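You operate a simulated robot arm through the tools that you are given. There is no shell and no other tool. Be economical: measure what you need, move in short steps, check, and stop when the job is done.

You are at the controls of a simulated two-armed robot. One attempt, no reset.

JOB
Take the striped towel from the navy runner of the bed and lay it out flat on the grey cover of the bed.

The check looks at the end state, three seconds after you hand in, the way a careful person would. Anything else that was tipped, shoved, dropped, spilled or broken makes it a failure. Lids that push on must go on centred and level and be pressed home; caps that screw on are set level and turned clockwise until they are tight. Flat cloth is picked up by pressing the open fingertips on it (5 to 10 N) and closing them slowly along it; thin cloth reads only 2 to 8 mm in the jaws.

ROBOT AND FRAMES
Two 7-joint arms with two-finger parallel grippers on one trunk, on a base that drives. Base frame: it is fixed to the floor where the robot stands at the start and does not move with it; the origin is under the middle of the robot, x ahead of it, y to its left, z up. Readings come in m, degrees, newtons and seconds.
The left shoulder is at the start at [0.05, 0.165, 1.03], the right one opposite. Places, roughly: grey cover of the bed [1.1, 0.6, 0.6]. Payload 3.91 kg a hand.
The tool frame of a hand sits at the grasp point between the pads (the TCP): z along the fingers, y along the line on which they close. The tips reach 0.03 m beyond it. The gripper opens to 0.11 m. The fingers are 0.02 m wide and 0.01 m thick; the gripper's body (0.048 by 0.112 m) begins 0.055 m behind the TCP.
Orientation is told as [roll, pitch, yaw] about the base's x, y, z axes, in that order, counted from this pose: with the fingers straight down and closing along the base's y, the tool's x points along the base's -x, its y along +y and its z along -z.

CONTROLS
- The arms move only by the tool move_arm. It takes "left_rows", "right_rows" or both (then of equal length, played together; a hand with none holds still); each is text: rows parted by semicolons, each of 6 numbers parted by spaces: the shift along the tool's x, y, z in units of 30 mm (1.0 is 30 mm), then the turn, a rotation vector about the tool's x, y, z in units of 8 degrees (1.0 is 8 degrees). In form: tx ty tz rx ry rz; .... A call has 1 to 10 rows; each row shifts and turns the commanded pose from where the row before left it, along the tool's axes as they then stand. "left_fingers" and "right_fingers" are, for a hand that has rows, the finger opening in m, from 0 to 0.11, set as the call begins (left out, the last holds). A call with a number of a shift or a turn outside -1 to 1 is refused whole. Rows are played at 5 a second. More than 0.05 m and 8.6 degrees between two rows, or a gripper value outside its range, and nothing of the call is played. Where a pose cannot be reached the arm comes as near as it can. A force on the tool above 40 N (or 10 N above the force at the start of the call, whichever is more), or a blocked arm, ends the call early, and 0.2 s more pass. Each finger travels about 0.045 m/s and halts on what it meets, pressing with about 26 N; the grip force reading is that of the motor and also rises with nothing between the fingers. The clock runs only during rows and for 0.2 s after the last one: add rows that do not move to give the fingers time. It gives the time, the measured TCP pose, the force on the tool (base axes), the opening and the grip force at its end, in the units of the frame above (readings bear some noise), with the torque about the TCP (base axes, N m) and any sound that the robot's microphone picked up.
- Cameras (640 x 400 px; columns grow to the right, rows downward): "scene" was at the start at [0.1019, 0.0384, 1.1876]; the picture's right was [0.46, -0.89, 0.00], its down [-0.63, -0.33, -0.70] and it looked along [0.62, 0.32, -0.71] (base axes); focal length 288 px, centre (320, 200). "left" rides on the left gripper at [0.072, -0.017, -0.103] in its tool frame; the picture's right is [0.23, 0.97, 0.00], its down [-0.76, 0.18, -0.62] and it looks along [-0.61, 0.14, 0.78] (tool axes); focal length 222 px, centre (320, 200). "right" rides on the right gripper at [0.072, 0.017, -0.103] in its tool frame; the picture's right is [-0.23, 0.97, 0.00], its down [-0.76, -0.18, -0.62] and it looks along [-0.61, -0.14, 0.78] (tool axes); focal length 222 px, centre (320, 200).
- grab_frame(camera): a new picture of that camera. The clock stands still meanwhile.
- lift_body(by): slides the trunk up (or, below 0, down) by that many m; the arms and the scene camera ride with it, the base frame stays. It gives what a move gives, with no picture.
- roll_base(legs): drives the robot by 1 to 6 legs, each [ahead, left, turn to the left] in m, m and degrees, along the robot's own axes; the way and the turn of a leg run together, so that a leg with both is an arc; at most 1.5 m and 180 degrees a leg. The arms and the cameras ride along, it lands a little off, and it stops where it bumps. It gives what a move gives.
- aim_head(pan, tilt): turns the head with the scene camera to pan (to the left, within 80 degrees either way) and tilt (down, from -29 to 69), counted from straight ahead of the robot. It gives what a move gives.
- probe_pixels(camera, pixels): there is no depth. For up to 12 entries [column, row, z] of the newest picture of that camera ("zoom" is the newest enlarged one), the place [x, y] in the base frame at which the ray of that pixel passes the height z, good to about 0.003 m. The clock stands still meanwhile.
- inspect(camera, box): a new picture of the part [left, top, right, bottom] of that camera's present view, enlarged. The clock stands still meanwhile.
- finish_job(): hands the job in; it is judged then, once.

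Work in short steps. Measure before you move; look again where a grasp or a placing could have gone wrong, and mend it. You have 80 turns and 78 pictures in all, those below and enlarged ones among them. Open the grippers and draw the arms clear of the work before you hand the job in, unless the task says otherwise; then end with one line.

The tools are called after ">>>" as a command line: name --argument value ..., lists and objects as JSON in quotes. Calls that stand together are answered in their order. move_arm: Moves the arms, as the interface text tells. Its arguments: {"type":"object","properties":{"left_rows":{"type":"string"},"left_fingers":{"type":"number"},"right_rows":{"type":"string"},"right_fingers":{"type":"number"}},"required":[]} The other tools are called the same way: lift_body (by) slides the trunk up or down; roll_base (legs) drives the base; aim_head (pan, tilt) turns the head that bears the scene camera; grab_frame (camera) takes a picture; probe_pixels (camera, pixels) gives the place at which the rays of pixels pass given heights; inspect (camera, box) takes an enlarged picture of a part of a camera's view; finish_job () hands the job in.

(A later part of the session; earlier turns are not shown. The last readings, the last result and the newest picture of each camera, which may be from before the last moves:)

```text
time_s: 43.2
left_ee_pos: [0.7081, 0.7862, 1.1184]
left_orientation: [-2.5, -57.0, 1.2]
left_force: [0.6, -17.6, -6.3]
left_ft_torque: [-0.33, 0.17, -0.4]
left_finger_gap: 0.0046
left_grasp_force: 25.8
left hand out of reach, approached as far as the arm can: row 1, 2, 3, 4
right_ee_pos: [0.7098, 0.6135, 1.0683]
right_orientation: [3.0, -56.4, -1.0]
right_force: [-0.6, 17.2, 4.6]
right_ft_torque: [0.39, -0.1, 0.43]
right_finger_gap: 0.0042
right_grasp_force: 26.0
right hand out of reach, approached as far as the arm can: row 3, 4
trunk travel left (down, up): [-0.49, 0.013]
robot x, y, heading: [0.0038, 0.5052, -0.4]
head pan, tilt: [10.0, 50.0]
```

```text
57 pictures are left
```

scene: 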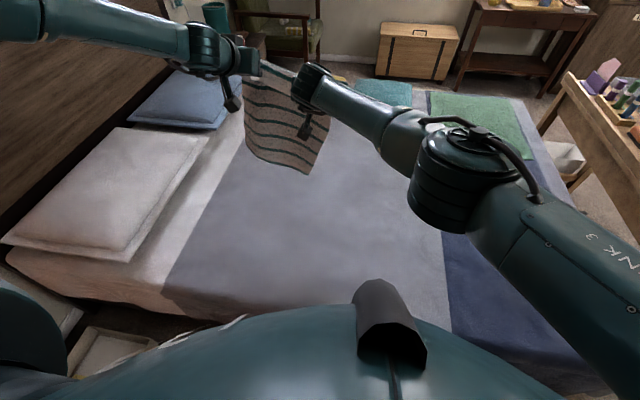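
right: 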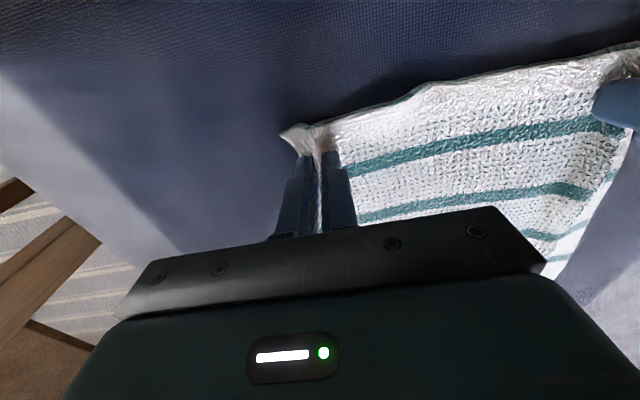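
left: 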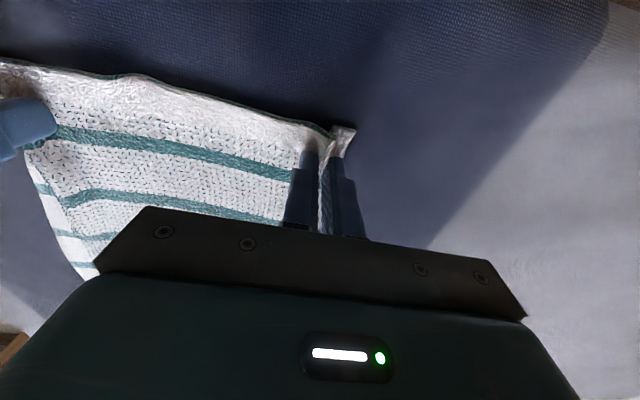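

Hands reached x≈0.709, the arms nearly stretched; left is 5 cm higher and tension 17 N. I raise the right hand a bit and inward to relax, then advance the base by 0.13 m (wheels at 0.15, bed face ≈0.34).

>>> move_arm --right_rows "-0.35 0.15 -0.23 0 0 0;-0.35 0.15 -0.23 0 0 0;0 0 0 0 0 0"

>>> roll_base --legs '[[0.13, 0, 0]]'

>>> grab_frame --camera "scene"

```text
time_s: 44.0
left_ee_pos: [0.7086, 0.7903, 1.1201]
left_orientation: [-2.2, -57.1, 1.5]
left_force: [0.5, -11.0, -1.9]
left_ft_torque: [-0.24, 0.06, -0.27]
left_finger_gap: 0.0043
left_grasp_force: 25.8
right_ee_pos: [0.7115, 0.6174, 1.0921]
right_orientation: [2.6, -56.3, -1.1]
right_force: [-1.2, 11.9, 1.7]
right_ft_torque: [0.2, -0.03, 0.31]
right_finger_gap: 0.0044
right_grasp_force: 26.0
trunk travel left (down, up): [-0.49, 0.013]
robot x, y, heading: [0.002, 0.5029, 0.0]
head pan, tilt: [10.0, 50.0]
```

```text
time_s: 45.1
left_ee_pos: [0.7823, 0.7849, 1.1181]
left_orientation: [-2.3, -57.0, 1.1]
left_force: [-0.7, -2.8, -0.5]
left_ft_torque: [-0.07, 0.06, -0.07]
left_finger_gap: 0.0042
left_grasp_force: 25.5
right_ee_pos: [0.7842, 0.6162, 1.0923]
right_orientation: [2.8, -56.3, -1.2]
right_force: [-0.7, 2.7, 0.1]
right_ft_torque: [0.06, 0.02, 0.06]
right_finger_gap: 0.0048
right_grasp_force: 25.9
trunk travel left (down, up): [-0.49, 0.013]
robot x, y, heading: [0.0782, 0.5044, -0.0]
head pan, tilt: [10.0, 50.0]
stopped in leg 1: the robot was blocked; the commanded pose is now the measured one
```

```text
56 pictures are left
```

scene: 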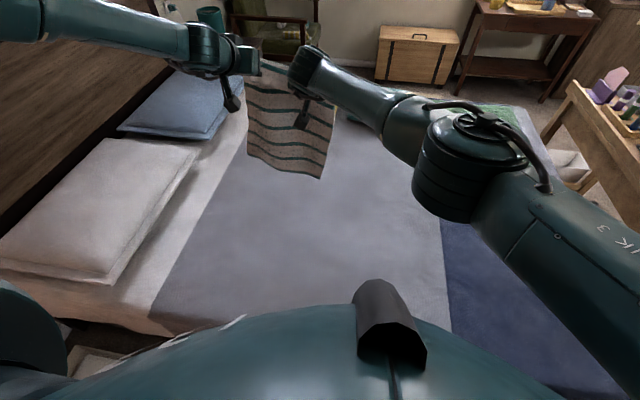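

The base is blocked at 0.078 (against the bed), so I stop there. I lower the trunk 0.07 to bring the shoulders level with the wrists, then pitch more and reach forward.

>>> lift_body --by -0.07

>>> move_arm --right_rows "0 0 0 0 -1 0;0 0 0 0 -1 0;-0.1 0 0.5 0 -0.7 0;-0.08 0 0.5 0 0 0;-0.08 0 0.5 0 0 0" --left_rows "0 0 0 0 -1 0;0 0 0 0 -1 0;-0.1 0 0.5 0 -0.7 0;-0.08 0 0.5 0 0 0;-0.08 0 0.5 0 0 0"

```text
time_s: 46.2
left_ee_pos: [0.7836, 0.7859, 1.048]
left_orientation: [-2.3, -57.0, 1.1]
left_force: [0.0, -3.7, -1.2]
left_ft_torque: [-0.1, 0.03, -0.11]
left_finger_gap: 0.0044
left_grasp_force: 26.3
right_ee_pos: [0.7863, 0.6158, 1.021]
right_orientation: [2.8, -56.3, -1.1]
right_force: [-0.3, 4.9, 0.6]
right_ft_torque: [0.07, 0.02, 0.15]
right_finger_gap: 0.0047
right_grasp_force: 26.3
trunk travel left (down, up): [-0.42, 0.083]
robot x, y, heading: [0.0764, 0.5033, 0.0]
head pan, tilt: [10.0, 50.0]
```

```text
time_s: 47.4
left_ee_pos: [0.8036, 0.7806, 1.0936]
left_orientation: [-3.3, -70.0, 2.5]
left_force: [-1.4, -14.9, -7.0]
left_ft_torque: [-0.16, 0.21, -0.41]
left_finger_gap: 0.0044
left_grasp_force: 26.0
left hand out of reach, approached as far as the arm can: row 2, 3, 4, 5
right_ee_pos: [0.7917, 0.6172, 1.0212]
right_orientation: [6.0, -75.1, -4.5]
right_force: [0.5, 13.7, 6.0]
right_ft_torque: [0.17, -0.21, 0.44]
right_finger_gap: 0.0044
right_grasp_force: 26.0
right hand out of reach, approached as far as the arm can: row 3, 4, 5
trunk travel left (down, up): [-0.42, 0.083]
robot x, y, heading: [0.0767, 0.5007, -0.4]
head pan, tilt: [10.0, 50.0]
```

Hands at x≈0.80, tips ≈0.825. Recomputed towel length is ≈0.40, with ~0.38 hanging, so it will lie from ≈0.42 to 0.82. I raise the right hand to level with the left.

>>> move_arm --right_rows "-0.5 0 0 0 0 0;-0.5 0 0 0 0 0;-0.5 0 0 0 0 0;0 0 0 0 0 0"

>>> aim_head --pan 15 --tilt 40

>>> grab_frame --camera "scene"

```text
time_s: 48.4
left_ee_pos: [0.8047, 0.7842, 1.0947]
left_orientation: [-3.1, -70.3, 2.9]
left_force: [0.2, -6.0, -0.6]
left_ft_torque: [-0.11, 0.09, -0.2]
left_finger_gap: 0.0045
left_grasp_force: 26.0
right_ee_pos: [0.8033, 0.6146, 1.0655]
right_orientation: [7.1, -77.7, -5.9]
right_force: [-0.5, 6.4, 1.0]
right_ft_torque: [0.04, 0.03, 0.22]
right_finger_gap: 0.0043
right_grasp_force: 26.0
trunk travel left (down, up): [-0.42, 0.083]
robot x, y, heading: [0.0769, 0.5047, -0.2]
head pan, tilt: [10.0, 50.0]
```

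```text
time_s: 49.1
left_ee_pos: [0.8043, 0.7829, 1.0931]
left_orientation: [-3.1, -70.2, 2.8]
left_force: [-0.3, -4.7, -0.6]
left_ft_torque: [-0.06, 0.04, -0.14]
left_finger_gap: 0.0045
left_grasp_force: 25.6
right_ee_pos: [0.8038, 0.6146, 1.0653]
right_orientation: [7.1, -77.7, -5.9]
right_force: [0.0, 3.7, 0.2]
right_ft_torque: [0.03, 0.04, 0.14]
right_finger_gap: 0.0042
right_grasp_force: 26.0
trunk travel left (down, up): [-0.42, 0.083]
robot x, y, heading: [0.0766, 0.5016, -0.0]
head pan, tilt: [15.0, 40.0]
```

```text
55 pictures are left
```

scene: 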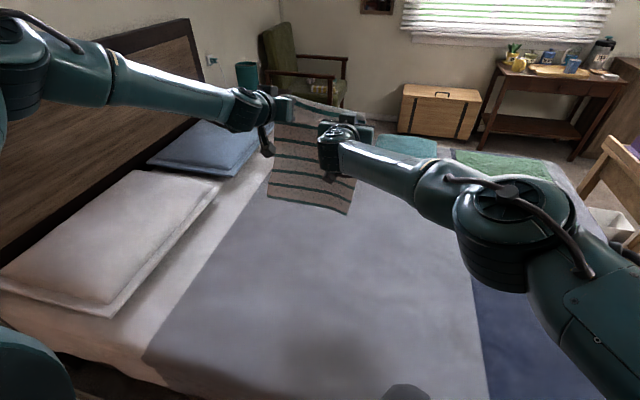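

The towel hangs with its bottom at (268,197)-(348,214). I probe to find the bottom's height and the cover's left border.

>>> probe_pixels --camera "scene" --pixels '[[268, 197, 0.6], [268, 197, 0.7], [348, 214, 0.6], [348, 214, 0.7], [230, 245, 0.565], [145, 355, 0.565], [476, 290, 0.565]]'

```text
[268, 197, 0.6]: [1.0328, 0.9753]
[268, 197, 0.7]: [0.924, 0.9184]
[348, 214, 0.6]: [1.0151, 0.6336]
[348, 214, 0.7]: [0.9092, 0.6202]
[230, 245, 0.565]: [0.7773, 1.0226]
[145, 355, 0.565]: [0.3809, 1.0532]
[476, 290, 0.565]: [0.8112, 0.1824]
```

Bottom appears at z≈0.79 (hanging ~0.3–0.33). I lower the trunk by 0.15 and look.

>>> lift_body --by -0.15

>>> grab_frame --camera "scene"

```text
time_s: 50.9
left_ee_pos: [0.8038, 0.7824, 0.9442]
left_orientation: [-3.2, -70.2, 2.8]
left_force: [-0.2, -3.2, -1.0]
left_ft_torque: [-0.03, 0.02, -0.08]
left_finger_gap: 0.0042
left_grasp_force: 26.0
right_ee_pos: [0.8025, 0.6142, 0.9169]
right_orientation: [7.2, -77.9, -5.9]
right_force: [-0.3, 2.4, 0.4]
right_ft_torque: [0.04, 0.02, 0.14]
right_finger_gap: 0.0041
right_grasp_force: 26.2
trunk travel left (down, up): [-0.27, 0.233]
robot x, y, heading: [0.0773, 0.504, -0.2]
head pan, tilt: [15.0, 40.0]
```

```text
54 pictures are left
```

scene: 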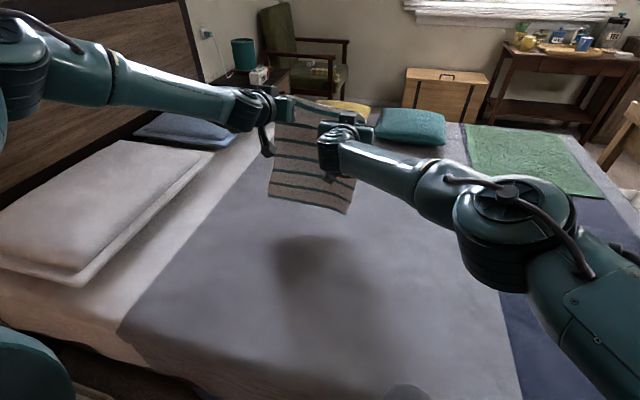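

Still hanging clear (same place in the picture, shadow well below). I lower by 0.08 more.

>>> lift_body --by -0.08

>>> grab_frame --camera "scene"

```text
time_s: 52.1
left_ee_pos: [0.8034, 0.7842, 0.8646]
left_orientation: [-3.2, -70.3, 2.8]
left_force: [0.7, -2.4, -0.8]
left_ft_torque: [-0.05, 0.01, -0.07]
left_finger_gap: 0.0044
left_grasp_force: 25.6
right_ee_pos: [0.803, 0.615, 0.8353]
right_orientation: [7.1, -77.9, -6.0]
right_force: [-0.2, 3.1, -0.5]
right_ft_torque: [0.02, 0.01, 0.12]
right_finger_gap: 0.0044
right_grasp_force: 26.2
trunk travel left (down, up): [-0.19, 0.313]
robot x, y, heading: [0.0772, 0.5054, -0.1]
head pan, tilt: [15.0, 40.0]
```

```text
53 pictures are left
```

scene: 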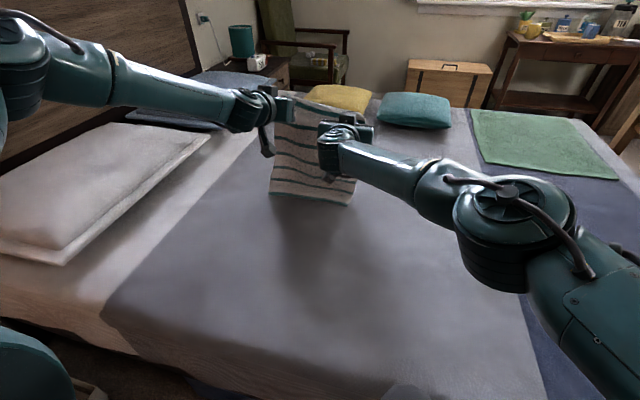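

The bottom edge (272,194)-(348,205) now touches. I probe it, then start backing.

>>> probe_pixels --camera "scene" --pixels '[[272, 194, 0.567], [348, 206, 0.567]]'

>>> roll_base --legs '[[-0.04, 0, 0]]'

>>> grab_frame --camera "scene"

```text
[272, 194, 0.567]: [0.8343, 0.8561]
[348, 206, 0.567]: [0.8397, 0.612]
```

```text
time_s: 52.9
left_ee_pos: [0.7626, 0.7832, 0.863]
left_orientation: [-3.2, -70.1, 2.8]
left_force: [-0.6, -3.6, -0.9]
left_ft_torque: [-0.04, 0.03, -0.08]
left_finger_gap: 0.004
left_grasp_force: 26.4
right_ee_pos: [0.7621, 0.6148, 0.8355]
right_orientation: [7.0, -77.9, -6.0]
right_force: [-0.1, 3.2, 1.1]
right_ft_torque: [0.02, -0.01, 0.09]
right_finger_gap: 0.0045
right_grasp_force: 26.1
trunk travel left (down, up): [-0.19, 0.313]
robot x, y, heading: [0.0372, 0.5013, 0.0]
head pan, tilt: [15.0, 40.0]
```

```text
52 pictures are left
```

scene: 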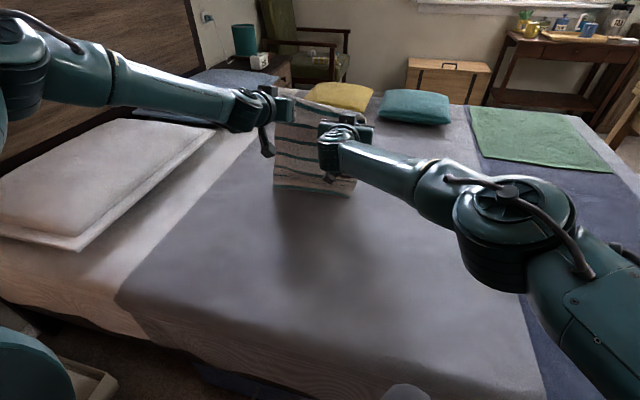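

The edge stays in place while the hands retreat. I continue: lower 0.05, back 0.05, twice.

>>> lift_body --by -0.05

>>> roll_base --legs '[[-0.05, 0, 0]]'

>>> lift_body --by -0.05

>>> roll_base --legs '[[-0.05, 0, 0]]'

>>> grab_frame --camera "scene"

```text
time_s: 53.9
left_ee_pos: [0.7648, 0.7846, 0.814]
left_orientation: [-3.2, -70.2, 2.8]
left_force: [0.5, -2.3, 0.2]
left_ft_torque: [0.03, 0.07, -0.04]
left_finger_gap: 0.0042
left_grasp_force: 25.5
right_ee_pos: [0.7613, 0.6156, 0.7856]
right_orientation: [7.2, -77.8, -5.9]
right_force: [0.2, 3.1, 0.4]
right_ft_torque: [0.02, 0.0, 0.08]
right_finger_gap: 0.004
right_grasp_force: 26.0
trunk travel left (down, up): [-0.14, 0.363]
robot x, y, heading: [0.0359, 0.504, -0.2]
head pan, tilt: [15.0, 40.0]
```

```text
time_s: 54.8
left_ee_pos: [0.7128, 0.7831, 0.8147]
left_orientation: [-3.2, -70.2, 2.8]
left_force: [0.7, -2.9, -1.2]
left_ft_torque: [-0.01, 0.07, -0.04]
left_finger_gap: 0.0044
left_grasp_force: 26.0
right_ee_pos: [0.7107, 0.6143, 0.7864]
right_orientation: [7.1, -77.9, -6.0]
right_force: [-0.9, 3.7, 0.1]
right_ft_torque: [0.0, -0.01, 0.11]
right_finger_gap: 0.0044
right_grasp_force: 25.9
trunk travel left (down, up): [-0.14, 0.363]
robot x, y, heading: [-0.0137, 0.5021, -0.2]
head pan, tilt: [15.0, 40.0]
```

```text
time_s: 55.7
left_ee_pos: [0.7128, 0.7838, 0.7637]
left_orientation: [-3.2, -70.2, 2.8]
left_force: [0.4, -2.5, -0.9]
left_ft_torque: [-0.02, 0.0, -0.07]
left_finger_gap: 0.0042
left_grasp_force: 25.7
right_ee_pos: [0.7117, 0.6149, 0.7354]
right_orientation: [7.0, -78.0, -6.0]
right_force: [0.6, 2.4, -0.5]
right_ft_torque: [0.04, 0.01, 0.08]
right_finger_gap: 0.0043
right_grasp_force: 26.0
trunk travel left (down, up): [-0.09, 0.413]
robot x, y, heading: [-0.0161, 0.5078, -0.1]
head pan, tilt: [15.0, 40.0]
```

```text
time_s: 56.6
left_ee_pos: [0.6633, 0.7835, 0.764]
left_orientation: [-3.2, -70.2, 2.7]
left_force: [-0.1, -2.4, -0.2]
left_ft_torque: [-0.05, -0.03, -0.11]
left_finger_gap: 0.0042
left_grasp_force: 26.1
right_ee_pos: [0.6606, 0.6141, 0.7356]
right_orientation: [7.1, -77.8, -6.1]
right_force: [0.4, 1.7, 0.0]
right_ft_torque: [0.01, 0.02, 0.08]
right_finger_gap: 0.0042
right_grasp_force: 26.1
trunk travel left (down, up): [-0.09, 0.413]
robot x, y, heading: [-0.0666, 0.5043, -0.2]
head pan, tilt: [15.0, 40.0]
```

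```text
51 pictures are left
```

scene: 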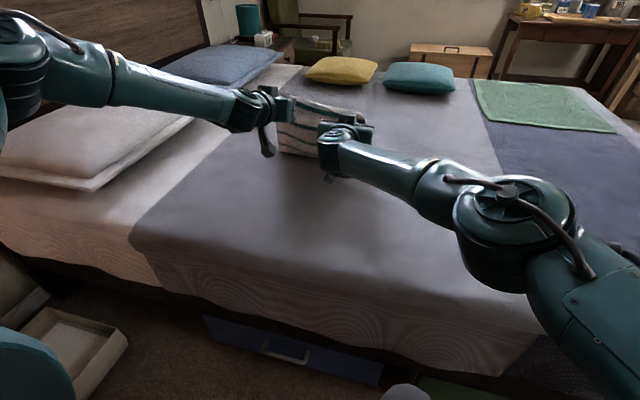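

Going on: lower 0.05, back 0.05, then lower 0.035 and back 0.03.

>>> lift_body --by -0.05

>>> roll_base --legs '[[-0.05, 0, 0]]'

>>> move_arm --right_rows "0 0 0 0 1 0;0 0 0 0 1 0;0 0 0 0 1 0;0 0 0 0 1 0" --left_rows "0 0 0 0 1 0;0 0 0 0 1 0;0 0 0 0 1 0;0 0 0 0 1 0"

>>> grab_frame --camera "scene"

>>> grab_frame --camera "left"

```text
time_s: 57.6
left_ee_pos: [0.6622, 0.783, 0.7144]
left_orientation: [-3.2, -70.2, 2.7]
left_force: [-0.2, -2.0, -0.2]
left_ft_torque: [-0.01, 0.02, -0.07]
left_finger_gap: 0.0042
left_grasp_force: 26.1
right_ee_pos: [0.6608, 0.615, 0.686]
right_orientation: [7.1, -77.9, -6.0]
right_force: [1.2, 1.6, -0.2]
right_ft_torque: [0.05, 0.04, 0.07]
right_finger_gap: 0.0045
right_grasp_force: 25.7
trunk travel left (down, up): [-0.04, 0.463]
robot x, y, heading: [-0.0634, 0.5033, -0.1]
head pan, tilt: [15.0, 40.0]
```

```text
time_s: 58.5
left_ee_pos: [0.6124, 0.7821, 0.7138]
left_orientation: [-3.3, -70.2, 2.8]
left_force: [0.5, -1.3, -0.1]
left_ft_torque: [-0.01, 0.03, -0.11]
left_finger_gap: 0.0043
left_grasp_force: 25.8
right_ee_pos: [0.6101, 0.6156, 0.6864]
right_orientation: [7.1, -77.8, -6.0]
right_force: [-0.4, 2.4, 0.7]
right_ft_torque: [0.04, -0.01, 0.09]
right_finger_gap: 0.0043
right_grasp_force: 26.2
trunk travel left (down, up): [-0.04, 0.463]
robot x, y, heading: [-0.1131, 0.5034, -0.4]
head pan, tilt: [15.0, 40.0]
```

```text
time_s: 59.5
left_ee_pos: [0.5857, 0.7854, 0.7184]
left_orientation: [-2.0, -38.2, 0.2]
left_force: [4.4, -25.1, -3.8]
left_ft_torque: [-0.68, -0.11, -0.4]
left_finger_gap: 0.0049
left_grasp_force: 26.1
left hand out of reach, approached as far as the arm can: row 2, 3, 4
right_ee_pos: [0.6024, 0.6079, 0.6858]
right_orientation: [3.2, -53.9, -0.6]
right_force: [-4.0, 25.0, 3.1]
right_ft_torque: [0.46, -0.03, 0.69]
right_finger_gap: 0.0052
right_grasp_force: 26.7
right hand out of reach, approached as far as the arm can: row 3, 4
trunk travel left (down, up): [-0.04, 0.463]
robot x, y, heading: [-0.1147, 0.5049, 0.1]
head pan, tilt: [15.0, 40.0]
```

```text
50 pictures are left
```

scene: 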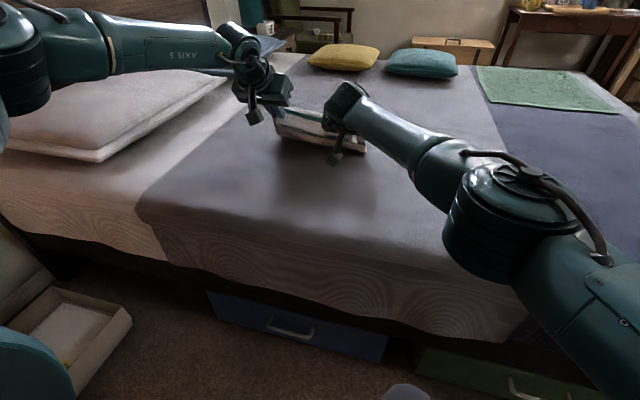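

```text
49 pictures are left
```

left: 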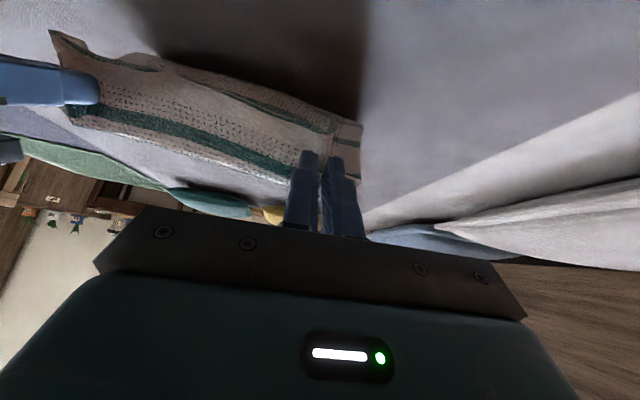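

Tension rose to 25 N; I bring the right hand 9 mm inward, then both back and down ~0.06 m.

>>> move_arm --right_rows "0 0.2 0 0 0 0;0.3 0.2 -0.4 0 0 0;0.98 0 -0.15 0 0 0;0.98 0 -0.15 0 0 0;0.98 0 -0.15 0 0 0" --left_rows "0 0 0 0 0 0;0 0 0 0 0 0;0.98 0 0.12 0 0 0;0.98 0 0.12 0 0 0;0.98 0 0.12 0 0 0"

>>> grab_frame --camera "left"

```text
time_s: 60.7
left_ee_pos: [0.5243, 0.7913, 0.6575]
left_orientation: [-1.8, -38.3, 0.6]
left_force: [0.7, -23.3, -3.0]
left_ft_torque: [-0.61, 0.0, -0.35]
left_finger_gap: 0.0045
left_grasp_force: 25.9
right_ee_pos: [0.5261, 0.615, 0.6229]
right_orientation: [3.2, -53.9, -0.9]
right_force: [-0.7, 22.9, 3.4]
right_ft_torque: [0.44, -0.07, 0.59]
right_finger_gap: 0.0046
right_grasp_force: 25.9
right hand out of reach, approached as far as the arm can: row 1
trunk travel left (down, up): [-0.04, 0.463]
robot x, y, heading: [-0.1137, 0.5027, 0.0]
head pan, tilt: [15.0, 40.0]
```

```text
48 pictures are left
```

left: 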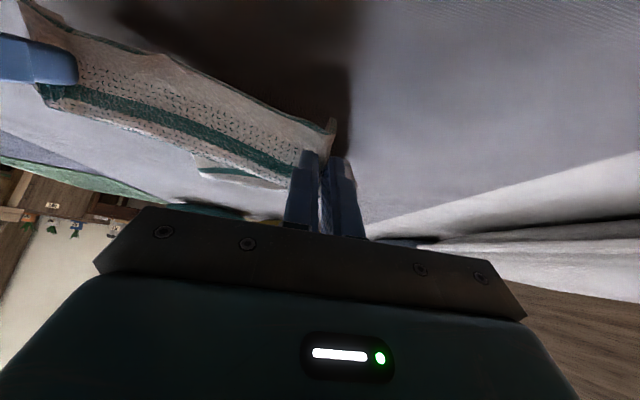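

I level the left hand down 0.03 m and bring the right 6 mm inward.

>>> move_arm --right_rows "0 0.2 0 0 0 0;0 0 0 0 0 0;0 0 0 0 0 0" --left_rows "0.31 0 0.4 0 0 0;0.31 0 0.4 0 0 0;0 0 0 0 0 0"

>>> grab_frame --camera "left"

>>> grab_frame --camera "right"

```text
time_s: 61.5
left_ee_pos: [0.523, 0.7932, 0.6266]
left_orientation: [-1.4, -38.3, 0.6]
left_force: [0.4, -15.3, -0.1]
left_ft_torque: [-0.42, -0.07, -0.25]
left_finger_gap: 0.0047
left_grasp_force: 25.7
right_ee_pos: [0.527, 0.616, 0.6208]
right_orientation: [2.7, -53.9, -1.2]
right_force: [-1.2, 15.0, -0.3]
right_ft_torque: [0.26, 0.03, 0.41]
right_finger_gap: 0.0045
right_grasp_force: 26.3
trunk travel left (down, up): [-0.04, 0.463]
robot x, y, heading: [-0.1138, 0.5053, 0.1]
head pan, tilt: [15.0, 40.0]
```

```text
47 pictures are left
```

left: 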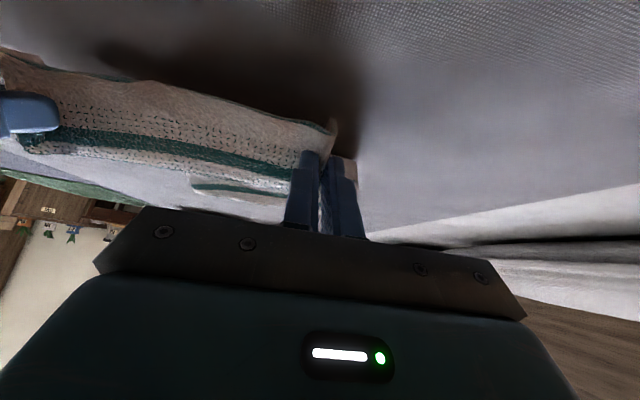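

```text
46 pictures are left
```

right: 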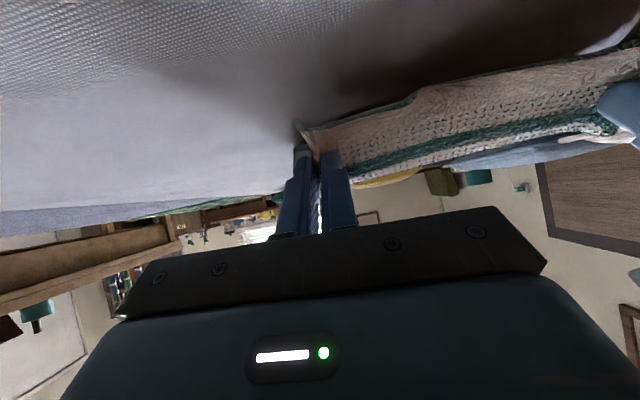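

Tips are ~3.5 cm above the cover with most of the towel laid. I lower both 0.025 m, then draw back 0.03 m to tauten it.

>>> move_arm --right_rows "0.35 0.1 0.25 0 0 0;0.35 0 0.25 0 0 0;0.3 0 -0.4 0 0 0;0.3 0 -0.4 0 0 0;0 0 0 0 0 0" --left_rows "0.27 0 0.34 0 0 0;0.27 0 0.34 0 0 0;0.4 0 -0.31 0 0 0;0.4 0 -0.31 0 0 0;0 0 0 0 0 0"

>>> grab_frame --camera "scene"

```text
time_s: 62.7
left_ee_pos: [0.491, 0.7905, 0.5992]
left_orientation: [-1.3, -38.1, 0.7]
left_force: [0.9, -4.3, 0.8]
left_ft_torque: [-0.13, -0.02, -0.1]
left_finger_gap: 0.0043
left_grasp_force: 26.3
right_ee_pos: [0.4971, 0.6195, 0.5958]
right_orientation: [2.6, -54.0, -1.1]
right_force: [-0.7, 3.8, -0.5]
right_ft_torque: [0.07, 0.04, 0.13]
right_finger_gap: 0.0041
right_grasp_force: 25.5
trunk travel left (down, up): [-0.04, 0.463]
robot x, y, heading: [-0.1097, 0.5, -0.0]
head pan, tilt: [15.0, 40.0]
```

```text
45 pictures are left
```

scene: 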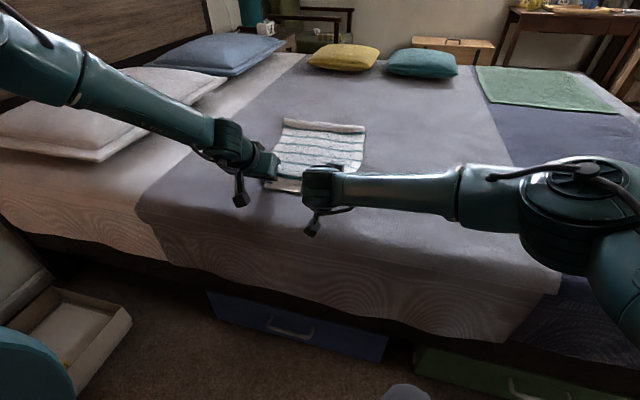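

The towel lies behind the hands; the far edge at (285,122)-(365,130) looks curled. I enlarge it.

>>> inspect --camera "scene" --box '[220, 90, 400, 215]'

>>> probe_pixels --camera "scene" --pixels '[[285, 122, 0.567], [365, 130, 0.567], [275, 165, 0.567], [360, 170, 0.567]]'

```text
3.20 times, centred on (310, 152) of scene
```

zoom: 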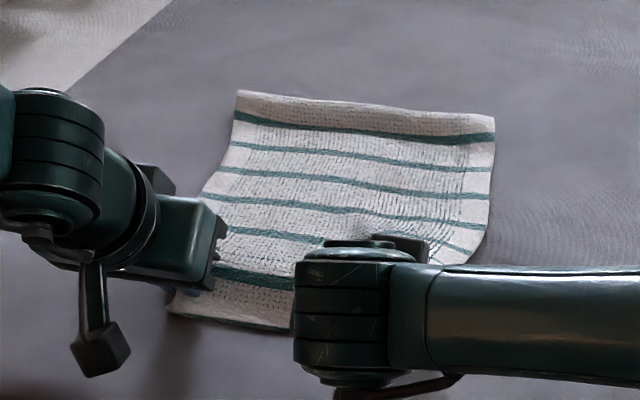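

```text
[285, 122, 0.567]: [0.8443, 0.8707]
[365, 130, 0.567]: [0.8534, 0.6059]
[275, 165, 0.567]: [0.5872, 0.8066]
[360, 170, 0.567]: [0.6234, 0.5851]
```

Laid flat: far edge x≈0.85. I lower ~7 mm so the tips rest on the cover, then open the fingers gradually, which also spreads the pinched folds.

>>> move_arm --right_rows "0.11 0 0.08 0 0 0;0.11 0 0.08 0 0 0;0 0 0 0 0 0" --left_rows "0.08 0 0.1 0 0 0;0.08 0 0.1 0 0 0;0 0 0 0 0 0"

>>> move_arm --right_rows "0 0 0 0 0 0;0 0 0 0 0 0" --left_rows "0 0 0 0 0 0;0 0 0 0 0 0" --left_fingers 0.02 --right_fingers 0.02

>>> move_arm --right_rows "0 0 0 0 0 0;0 0 0 0 0 0" --left_rows "0 0 0 0 0 0;0 0 0 0 0 0" --left_fingers 0.045 --right_fingers 0.045

>>> inspect --camera "scene" --box '[220, 90, 400, 215]'

>>> grab_frame --camera "left"

```text
time_s: 63.5
left_ee_pos: [0.4934, 0.791, 0.5949]
left_orientation: [-1.4, -38.4, 0.6]
left_force: [-2.2, -3.5, 6.1]
left_ft_torque: [-0.11, -0.04, -0.03]
left_finger_gap: 0.0042
left_grasp_force: 25.9
right_ee_pos: [0.4972, 0.6206, 0.5894]
right_orientation: [2.7, -54.1, -1.1]
right_force: [-1.5, 2.8, 5.7]
right_ft_torque: [0.03, -0.05, 0.06]
right_finger_gap: 0.0043
right_grasp_force: 25.6
trunk travel left (down, up): [-0.04, 0.463]
robot x, y, heading: [-0.1132, 0.5017, -0.1]
head pan, tilt: [15.0, 40.0]
```

```text
time_s: 64.1
left_ee_pos: [0.4945, 0.7904, 0.5929]
left_orientation: [-1.3, -38.4, 0.5]
left_force: [1.8, 0.5, 6.1]
left_ft_torque: [0.03, -0.15, 0.02]
left_finger_gap: 0.0188
left_grasp_force: 0.0
right_ee_pos: [0.4965, 0.6197, 0.5885]
right_orientation: [2.6, -54.1, -1.1]
right_force: [1.2, -0.1, 3.4]
right_ft_torque: [-0.05, -0.15, 0.01]
right_finger_gap: 0.0193
right_grasp_force: 0.0
trunk travel left (down, up): [-0.04, 0.463]
robot x, y, heading: [-0.1183, 0.5003, 0.1]
head pan, tilt: [15.0, 40.0]
```

```text
time_s: 64.7
left_ee_pos: [0.4941, 0.7898, 0.5923]
left_orientation: [-1.4, -38.4, 0.4]
left_force: [1.0, -2.1, 6.8]
left_ft_torque: [0.02, -0.11, -0.02]
left_finger_gap: 0.0426
left_grasp_force: 0.0
right_ee_pos: [0.4964, 0.6206, 0.588]
right_orientation: [2.7, -54.0, -1.1]
right_force: [-0.1, 2.7, 3.7]
right_ft_torque: [-0.03, -0.04, 0.06]
right_finger_gap: 0.0439
right_grasp_force: 0.1
trunk travel left (down, up): [-0.04, 0.463]
robot x, y, heading: [-0.1154, 0.5003, -0.2]
head pan, tilt: [15.0, 40.0]
```

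```text
3.20 times, centred on (310, 152) of scene
```

zoom: 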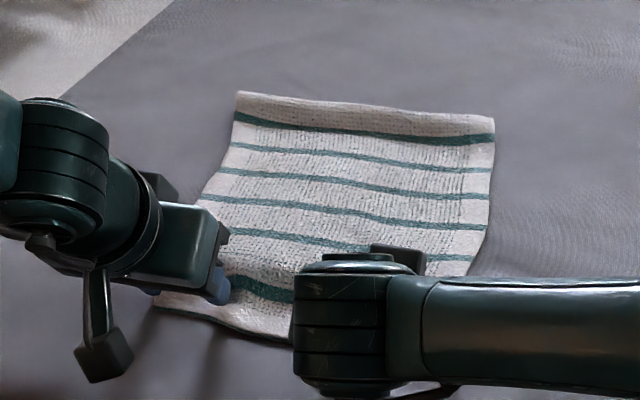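

```text
42 pictures are left
```

left: 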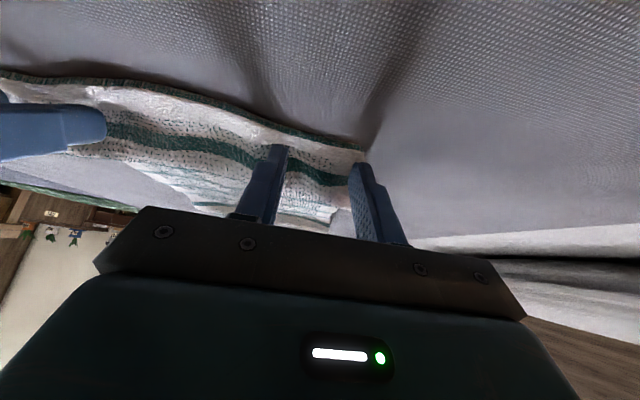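

The folds opened out. I lift both hands straight up with the trunk and look.

>>> lift_body --by 0.1

>>> lift_body --by 0.3

>>> roll_base --legs '[[-0.2, 0, 0]]'

>>> aim_head --pan 14 --tilt 48

>>> grab_frame --camera "scene"

```text
time_s: 66.0
left_ee_pos: [0.4945, 0.79, 0.6924]
left_orientation: [-1.4, -38.3, 0.6]
left_force: [-0.2, -0.1, -0.5]
left_ft_torque: [-0.03, -0.02, 0.02]
left_finger_gap: 0.0451
left_grasp_force: 0.0
right_ee_pos: [0.496, 0.6204, 0.6883]
right_orientation: [2.6, -53.8, -1.0]
right_force: [0.4, 0.0, 0.7]
right_ft_torque: [0.01, -0.02, 0.01]
right_finger_gap: 0.0451
right_grasp_force: 0.1
trunk travel left (down, up): [-0.14, 0.363]
robot x, y, heading: [-0.1172, 0.5033, 0.2]
head pan, tilt: [15.0, 40.0]
```

```text
time_s: 69.0
left_ee_pos: [0.4935, 0.7901, 0.9916]
left_orientation: [-1.4, -38.3, 0.6]
left_force: [0.0, -0.7, 0.3]
left_ft_torque: [0.01, -0.04, 0.02]
left_finger_gap: 0.0452
left_grasp_force: 0.0
right_ee_pos: [0.4956, 0.6213, 0.9883]
right_orientation: [2.6, -53.8, -1.1]
right_force: [0.8, -0.4, 0.0]
right_ft_torque: [0.01, -0.01, 0.0]
right_finger_gap: 0.0451
right_grasp_force: 0.1
trunk travel left (down, up): [-0.44, 0.063]
robot x, y, heading: [-0.1173, 0.5032, -0.2]
head pan, tilt: [15.0, 40.0]
```

```text
time_s: 70.6
left_ee_pos: [0.2916, 0.7899, 0.9919]
left_orientation: [-1.4, -38.3, 0.5]
left_force: [-0.5, 0.2, -0.1]
left_ft_torque: [0.01, -0.02, -0.02]
left_finger_gap: 0.0452
left_grasp_force: 0.0
right_ee_pos: [0.2945, 0.6205, 0.9895]
right_orientation: [2.6, -54.0, -1.1]
right_force: [-0.2, 0.3, 0.4]
right_ft_torque: [0.01, 0.0, 0.0]
right_finger_gap: 0.045
right_grasp_force: 0.1
trunk travel left (down, up): [-0.44, 0.063]
robot x, y, heading: [-0.3161, 0.5045, -0.3]
head pan, tilt: [15.0, 40.0]
```

```text
time_s: 71.3
left_ee_pos: [0.2931, 0.7909, 0.9904]
left_orientation: [-1.3, -38.3, 0.5]
left_force: [-0.1, 0.3, 0.1]
left_ft_torque: [0.0, 0.01, 0.01]
left_finger_gap: 0.0452
left_grasp_force: 0.0
right_ee_pos: [0.2947, 0.6198, 0.9893]
right_orientation: [2.6, -53.8, -1.1]
right_force: [0.1, -0.5, -0.8]
right_ft_torque: [0.01, 0.01, -0.02]
right_finger_gap: 0.0452
right_grasp_force: 0.1
trunk travel left (down, up): [-0.44, 0.063]
robot x, y, heading: [-0.3145, 0.5035, -0.5]
head pan, tilt: [14.0, 48.0]
```

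```text
41 pictures are left
```

scene: 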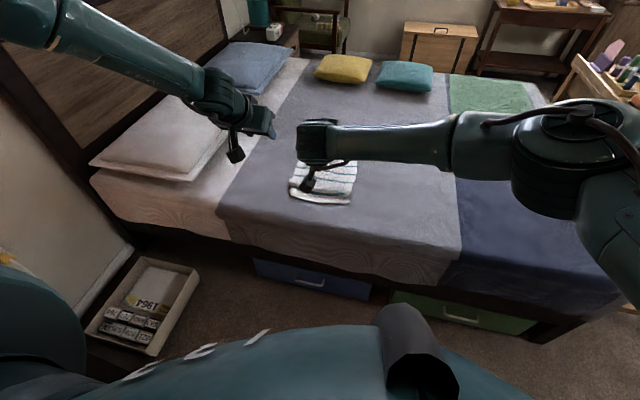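

Clear. The right hand hides the towel; I swing it to the right 0.15 m and look again.

>>> move_arm --right_rows "0 -1 0 0 0 0;0 -1 0 0 0 0;0 -1 0 0 0 0;0 -1 0 0 0 0;0 -1 0 0 0 0;0 -1 0 0 0 0"

>>> inspect --camera "scene" --box '[220, 110, 420, 235]'

```text
time_s: 72.7
left_ee_pos: [0.2933, 0.7893, 0.9925]
left_orientation: [-1.3, -38.3, 0.5]
left_force: [-0.2, 0.3, -0.2]
left_ft_torque: [0.01, -0.03, -0.02]
left_finger_gap: 0.0449
left_grasp_force: 0.1
right_ee_pos: [0.2948, 0.44, 0.982]
right_orientation: [2.7, -54.1, -1.2]
right_force: [0.9, -0.1, 0.2]
right_ft_torque: [0.01, -0.01, -0.01]
right_finger_gap: 0.045
right_grasp_force: 0.1
trunk travel left (down, up): [-0.44, 0.063]
robot x, y, heading: [-0.3156, 0.5022, -0.1]
head pan, tilt: [14.0, 48.0]
```

```text
3.20 times, centred on (320, 172) of scene
```

zoom: 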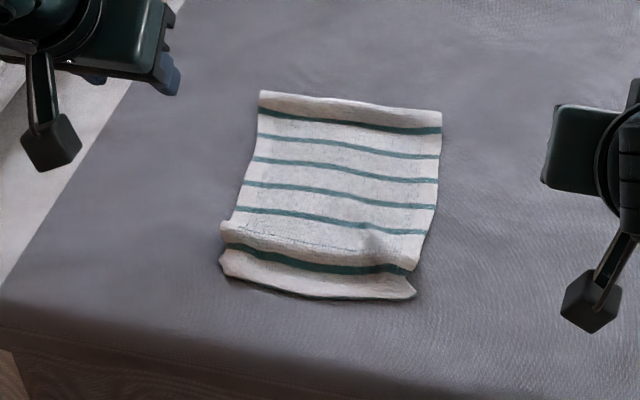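

Mostly flat, but near the front there's a ridge at about zoom row 235–265. I measure extents.

>>> probe_pixels --camera "zoom" --pixels '[[261, 92, 0.567], [441, 112, 0.567], [222, 262, 0.567], [415, 292, 0.567], [225, 235, 0.567], [412, 268, 0.567], [300, 297, 0.567], [255, 160, 0.567], [245, 185, 0.567], [238, 210, 0.567], [225, 245, 0.567], [224, 275, 0.567]]'

>>> inspect --camera "scene" --box '[270, 130, 370, 210]'

```text
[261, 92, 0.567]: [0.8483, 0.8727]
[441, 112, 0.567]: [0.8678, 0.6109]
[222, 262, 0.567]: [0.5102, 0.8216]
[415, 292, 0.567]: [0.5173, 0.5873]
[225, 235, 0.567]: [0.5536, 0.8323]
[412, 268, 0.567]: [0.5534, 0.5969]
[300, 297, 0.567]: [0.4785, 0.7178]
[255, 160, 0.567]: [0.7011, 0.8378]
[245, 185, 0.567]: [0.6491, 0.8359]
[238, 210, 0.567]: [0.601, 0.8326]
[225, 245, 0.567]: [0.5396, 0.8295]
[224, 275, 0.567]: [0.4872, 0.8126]
```

```text
5.00 times, centred on (320, 170) of scene
```

zoom: 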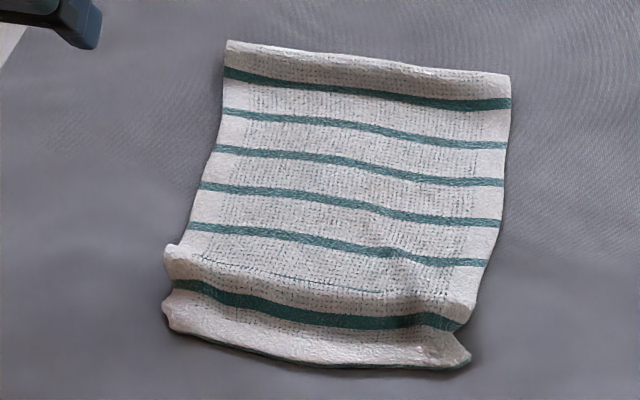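

There's one gentle ridge across at x≈0.55; the near edge needs drawing ~3 cm toward the robot. I go back: right hand inward, base forward 0.185, trunk down, and then press near the front edge (tip x≈0.50).

>>> move_arm --right_rows "0 1 0 0 0 0;0 1 0 0 0 0;0 1 0 0 0 0;0 1 0 0 0 0;0 1 0 0 0 0;0 1 0 0 0 0;0 0.4 0 0 0 0" --left_rows "0 0 0 0 0 0;0 0 0 0 0 0;0 0 0 0 0 0;0 0 0 0 0 0;0 0 0 0 0 0;0 0 0 0 0 0;0 -0.4 0 0 0 0" --left_fingers 0.06 --right_fingers 0.06

>>> roll_base --legs '[[0.185, 0, 0]]'

>>> lift_body --by -0.37

>>> grab_frame --camera "left"

>>> grab_frame --camera "right"

```text
time_s: 74.3
left_ee_pos: [0.2909, 0.7792, 0.9925]
left_orientation: [-1.4, -38.2, 0.6]
left_force: [0.2, 0.3, -0.5]
left_ft_torque: [0.0, 0.01, -0.01]
left_finger_gap: 0.06
left_grasp_force: 0.0
right_ee_pos: [0.2978, 0.6316, 0.9904]
right_orientation: [2.5, -53.8, -1.1]
right_force: [0.3, 0.5, 0.0]
right_ft_torque: [-0.03, -0.01, -0.02]
right_finger_gap: 0.06
right_grasp_force: 0.1
trunk travel left (down, up): [-0.44, 0.063]
robot x, y, heading: [-0.3179, 0.4995, -0.1]
head pan, tilt: [14.0, 48.0]
```

```text
time_s: 75.8
left_ee_pos: [0.4761, 0.7817, 0.9928]
left_orientation: [-1.5, -38.2, 0.8]
left_force: [0.5, 0.5, 1.0]
left_ft_torque: [-0.02, 0.02, -0.02]
left_finger_gap: 0.0599
left_grasp_force: 0.1
right_ee_pos: [0.4819, 0.6332, 0.9886]
right_orientation: [2.7, -53.9, -1.0]
right_force: [0.1, -0.4, -0.1]
right_ft_torque: [0.03, -0.02, 0.03]
right_finger_gap: 0.06
right_grasp_force: 0.1
trunk travel left (down, up): [-0.44, 0.063]
robot x, y, heading: [-0.1309, 0.5019, -0.1]
head pan, tilt: [14.0, 48.0]
```

```text
time_s: 79.4
left_ee_pos: [0.4765, 0.7801, 0.6218]
left_orientation: [-1.4, -38.1, 0.7]
left_force: [-0.5, -0.6, 0.0]
left_ft_torque: [0.01, 0.0, 0.01]
left_finger_gap: 0.0598
left_grasp_force: 0.0
right_ee_pos: [0.4801, 0.633, 0.62]
right_orientation: [2.6, -53.9, -1.0]
right_force: [0.1, 0.3, -0.3]
right_ft_torque: [-0.03, 0.05, 0.02]
right_finger_gap: 0.0601
right_grasp_force: 0.1
trunk travel left (down, up): [-0.07, 0.433]
robot x, y, heading: [-0.1298, 0.5004, 0.2]
head pan, tilt: [14.0, 48.0]
```

```text
38 pictures are left
```

left: 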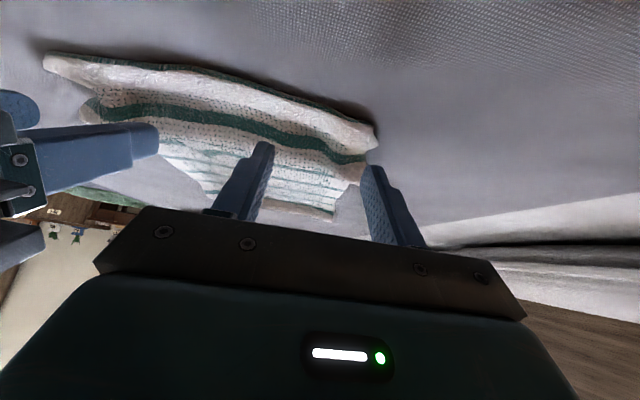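

```text
37 pictures are left
```

right: 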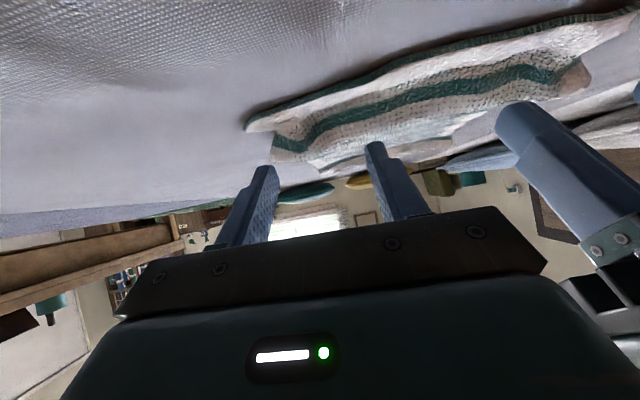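

I probe the near corners in these views to place the fingers inside the cloth edges.

>>> probe_pixels --camera "left" --pixels '[[375, 142, 0.57], [365, 165, 0.575], [350, 120, 0.57], [200, 70, 0.57]]'

>>> probe_pixels --camera "right" --pixels '[[247, 126, 0.57], [275, 152, 0.575], [350, 85, 0.57]]'

```text
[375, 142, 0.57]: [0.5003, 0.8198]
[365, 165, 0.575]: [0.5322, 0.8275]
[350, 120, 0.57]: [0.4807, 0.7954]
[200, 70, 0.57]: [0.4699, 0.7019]
```

```text
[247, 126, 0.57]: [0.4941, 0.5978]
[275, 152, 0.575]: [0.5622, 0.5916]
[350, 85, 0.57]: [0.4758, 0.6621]
```

Corners at about (0.50,0.82) and (0.495,0.598). I narrow the fingers to 0.04, move 1–1.5 cm forward and descend most of the way.

>>> move_arm --left_rows "-0.39 0 0.31 0 0 0;0.25 0 0.31 0 0 0;0.25 0 0.31 0 0 0;0.1 0 0.13 0 0 0;0 0 0 0 0 0" --right_rows "-0.19 0 0.27 0 0 0;0.33 0 0.24 0 0 0;0.33 0 0.24 0 0 0;0.16 0 0.12 0 0 0;0 0 0 0 0 0" --left_fingers 0.04 --right_fingers 0.04

```text
time_s: 80.6
left_ee_pos: [0.4882, 0.7821, 0.5968]
left_orientation: [-1.4, -38.4, 0.7]
left_force: [0.4, 0.8, 0.8]
left_ft_torque: [0.02, 0.0, -0.01]
left_finger_gap: 0.0399
left_grasp_force: 0.0
left hand out of reach, approached as far as the arm can: row 4
right_ee_pos: [0.4905, 0.6346, 0.5895]
right_orientation: [2.6, -54.0, -1.0]
right_force: [0.7, 0.1, 2.0]
right_ft_torque: [-0.03, -0.04, -0.01]
right_finger_gap: 0.0401
right_grasp_force: 0.1
trunk travel left (down, up): [-0.07, 0.433]
robot x, y, heading: [-0.135, 0.5009, 0.1]
head pan, tilt: [14.0, 48.0]
```

Almost touching; the left is at its lower limit, so I use the trunk: down 4 mm.

>>> lift_body --by -0.004

```text
time_s: 81.2
left_ee_pos: [0.4876, 0.7811, 0.5956]
left_orientation: [-1.3, -38.4, 0.6]
left_force: [0.4, 0.5, 3.3]
left_ft_torque: [0.07, -0.04, -0.02]
left_finger_gap: 0.0403
left_grasp_force: 0.1
right_ee_pos: [0.4897, 0.6344, 0.5893]
right_orientation: [2.6, -54.1, -1.1]
right_force: [-1.9, -1.4, 10.1]
right_ft_torque: [-0.18, -0.11, -0.06]
right_finger_gap: 0.0404
right_grasp_force: 0.1
trunk travel left (down, up): [-0.066, 0.437]
robot x, y, heading: [-0.1289, 0.5028, 0.1]
head pan, tilt: [14.0, 48.0]
```

Contact 3 N and 10 N. I drag both tips back 3 cm in small rows.

>>> move_arm --left_rows "0.05 0 0.06 0 0 0;0.2 0 -0.16 0 0 0;0.2 0 -0.16 0 0 0;0.2 0 -0.16 0 0 0;0.2 0 -0.16 0 0 0" --right_rows "0 0 0 0 0 0;0.15 0 -0.2 0 0 0;0.15 0 -0.2 0 0 0;0.15 0 -0.2 0 0 0;0.15 0 -0.2 0 0 0"

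>>> grab_frame --camera "left"

>>> grab_frame --camera "right"

```text
time_s: 82.4
left_ee_pos: [0.4574, 0.7797, 0.5941]
left_orientation: [-1.4, -38.4, 0.6]
left_force: [6.3, -1.3, 10.9]
left_ft_torque: [0.23, -0.32, -0.12]
left_finger_gap: 0.0398
left_grasp_force: 0.0
right_ee_pos: [0.4603, 0.6345, 0.5889]
right_orientation: [2.6, -54.2, -1.2]
right_force: [5.9, 0.3, 12.2]
right_ft_torque: [-0.18, -0.37, 0.09]
right_finger_gap: 0.04
right_grasp_force: 0.1
trunk travel left (down, up): [-0.066, 0.437]
robot x, y, heading: [-0.1319, 0.5032, 0.3]
head pan, tilt: [14.0, 48.0]
```

```text
36 pictures are left
```

left: 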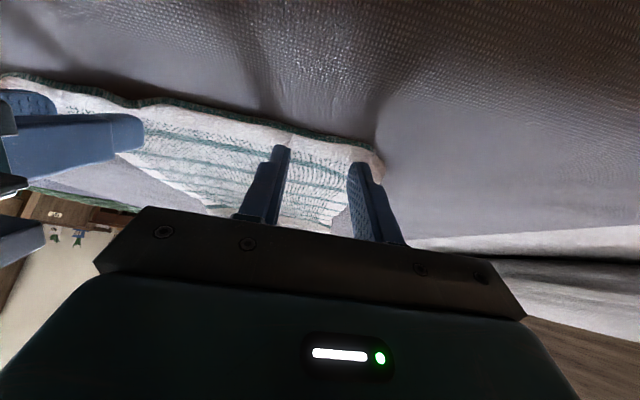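

```text
35 pictures are left
```

right: 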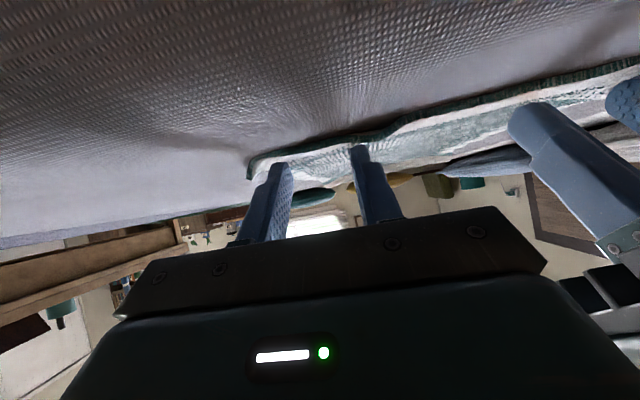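

The cover dented and cloth moved; I lift off and look from above.

>>> lift_body --by 0.37

>>> roll_base --legs '[[-0.18, 0, 0]]'

>>> move_arm --right_rows "0 -1 0 0 0 0;0 -1 0 0 0 0;0 -1 0 0 0 0;0 -1 0 0 0 0;0 -1 0 0 0 0;0 -1 0 0 0 0"

>>> inspect --camera "scene" --box '[260, 125, 380, 215]'

```text
time_s: 85.9
left_ee_pos: [0.457, 0.7824, 0.9612]
left_orientation: [-1.4, -38.2, 0.7]
left_force: [-0.8, 0.5, 0.0]
left_ft_torque: [-0.02, 0.03, 0.01]
left_finger_gap: 0.04
left_grasp_force: 0.1
right_ee_pos: [0.4603, 0.6347, 0.9569]
right_orientation: [2.5, -53.9, -1.0]
right_force: [0.8, 0.1, -0.6]
right_ft_torque: [-0.01, -0.01, -0.01]
right_finger_gap: 0.0399
right_grasp_force: 0.1
trunk travel left (down, up): [-0.436, 0.067]
robot x, y, heading: [-0.1323, 0.5031, 0.1]
head pan, tilt: [14.0, 48.0]
```

```text
time_s: 87.4
left_ee_pos: [0.2811, 0.7803, 0.9615]
left_orientation: [-1.3, -38.3, 0.5]
left_force: [1.1, 0.8, 0.7]
left_ft_torque: [0.01, -0.02, 0.01]
left_finger_gap: 0.04
left_grasp_force: 0.0
right_ee_pos: [0.2828, 0.6339, 0.9575]
right_orientation: [2.6, -54.0, -1.1]
right_force: [0.0, 1.4, -0.6]
right_ft_torque: [-0.01, 0.02, 0.01]
right_finger_gap: 0.04
right_grasp_force: 0.1
trunk travel left (down, up): [-0.436, 0.067]
robot x, y, heading: [-0.3083, 0.5019, -0.1]
head pan, tilt: [14.0, 48.0]
```

```text
time_s: 88.8
left_ee_pos: [0.2813, 0.7793, 0.9616]
left_orientation: [-1.4, -38.4, 0.5]
left_force: [-0.7, 0.2, 0.5]
left_ft_torque: [0.0, -0.01, -0.01]
left_finger_gap: 0.04
left_grasp_force: 0.1
right_ee_pos: [0.2858, 0.4539, 0.9533]
right_orientation: [2.7, -53.9, -1.1]
right_force: [0.3, 0.4, -0.4]
right_ft_torque: [-0.01, -0.03, -0.04]
right_finger_gap: 0.0399
right_grasp_force: 0.1
trunk travel left (down, up): [-0.436, 0.067]
robot x, y, heading: [-0.3093, 0.5047, -0.0]
head pan, tilt: [14.0, 48.0]
```

```text
4.44 times, centred on (320, 170) of scene
```

zoom: 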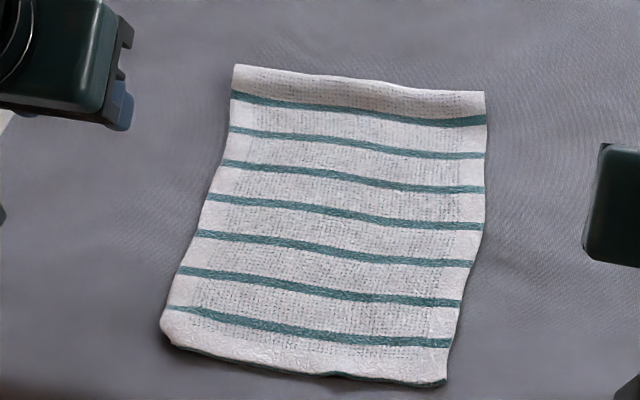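

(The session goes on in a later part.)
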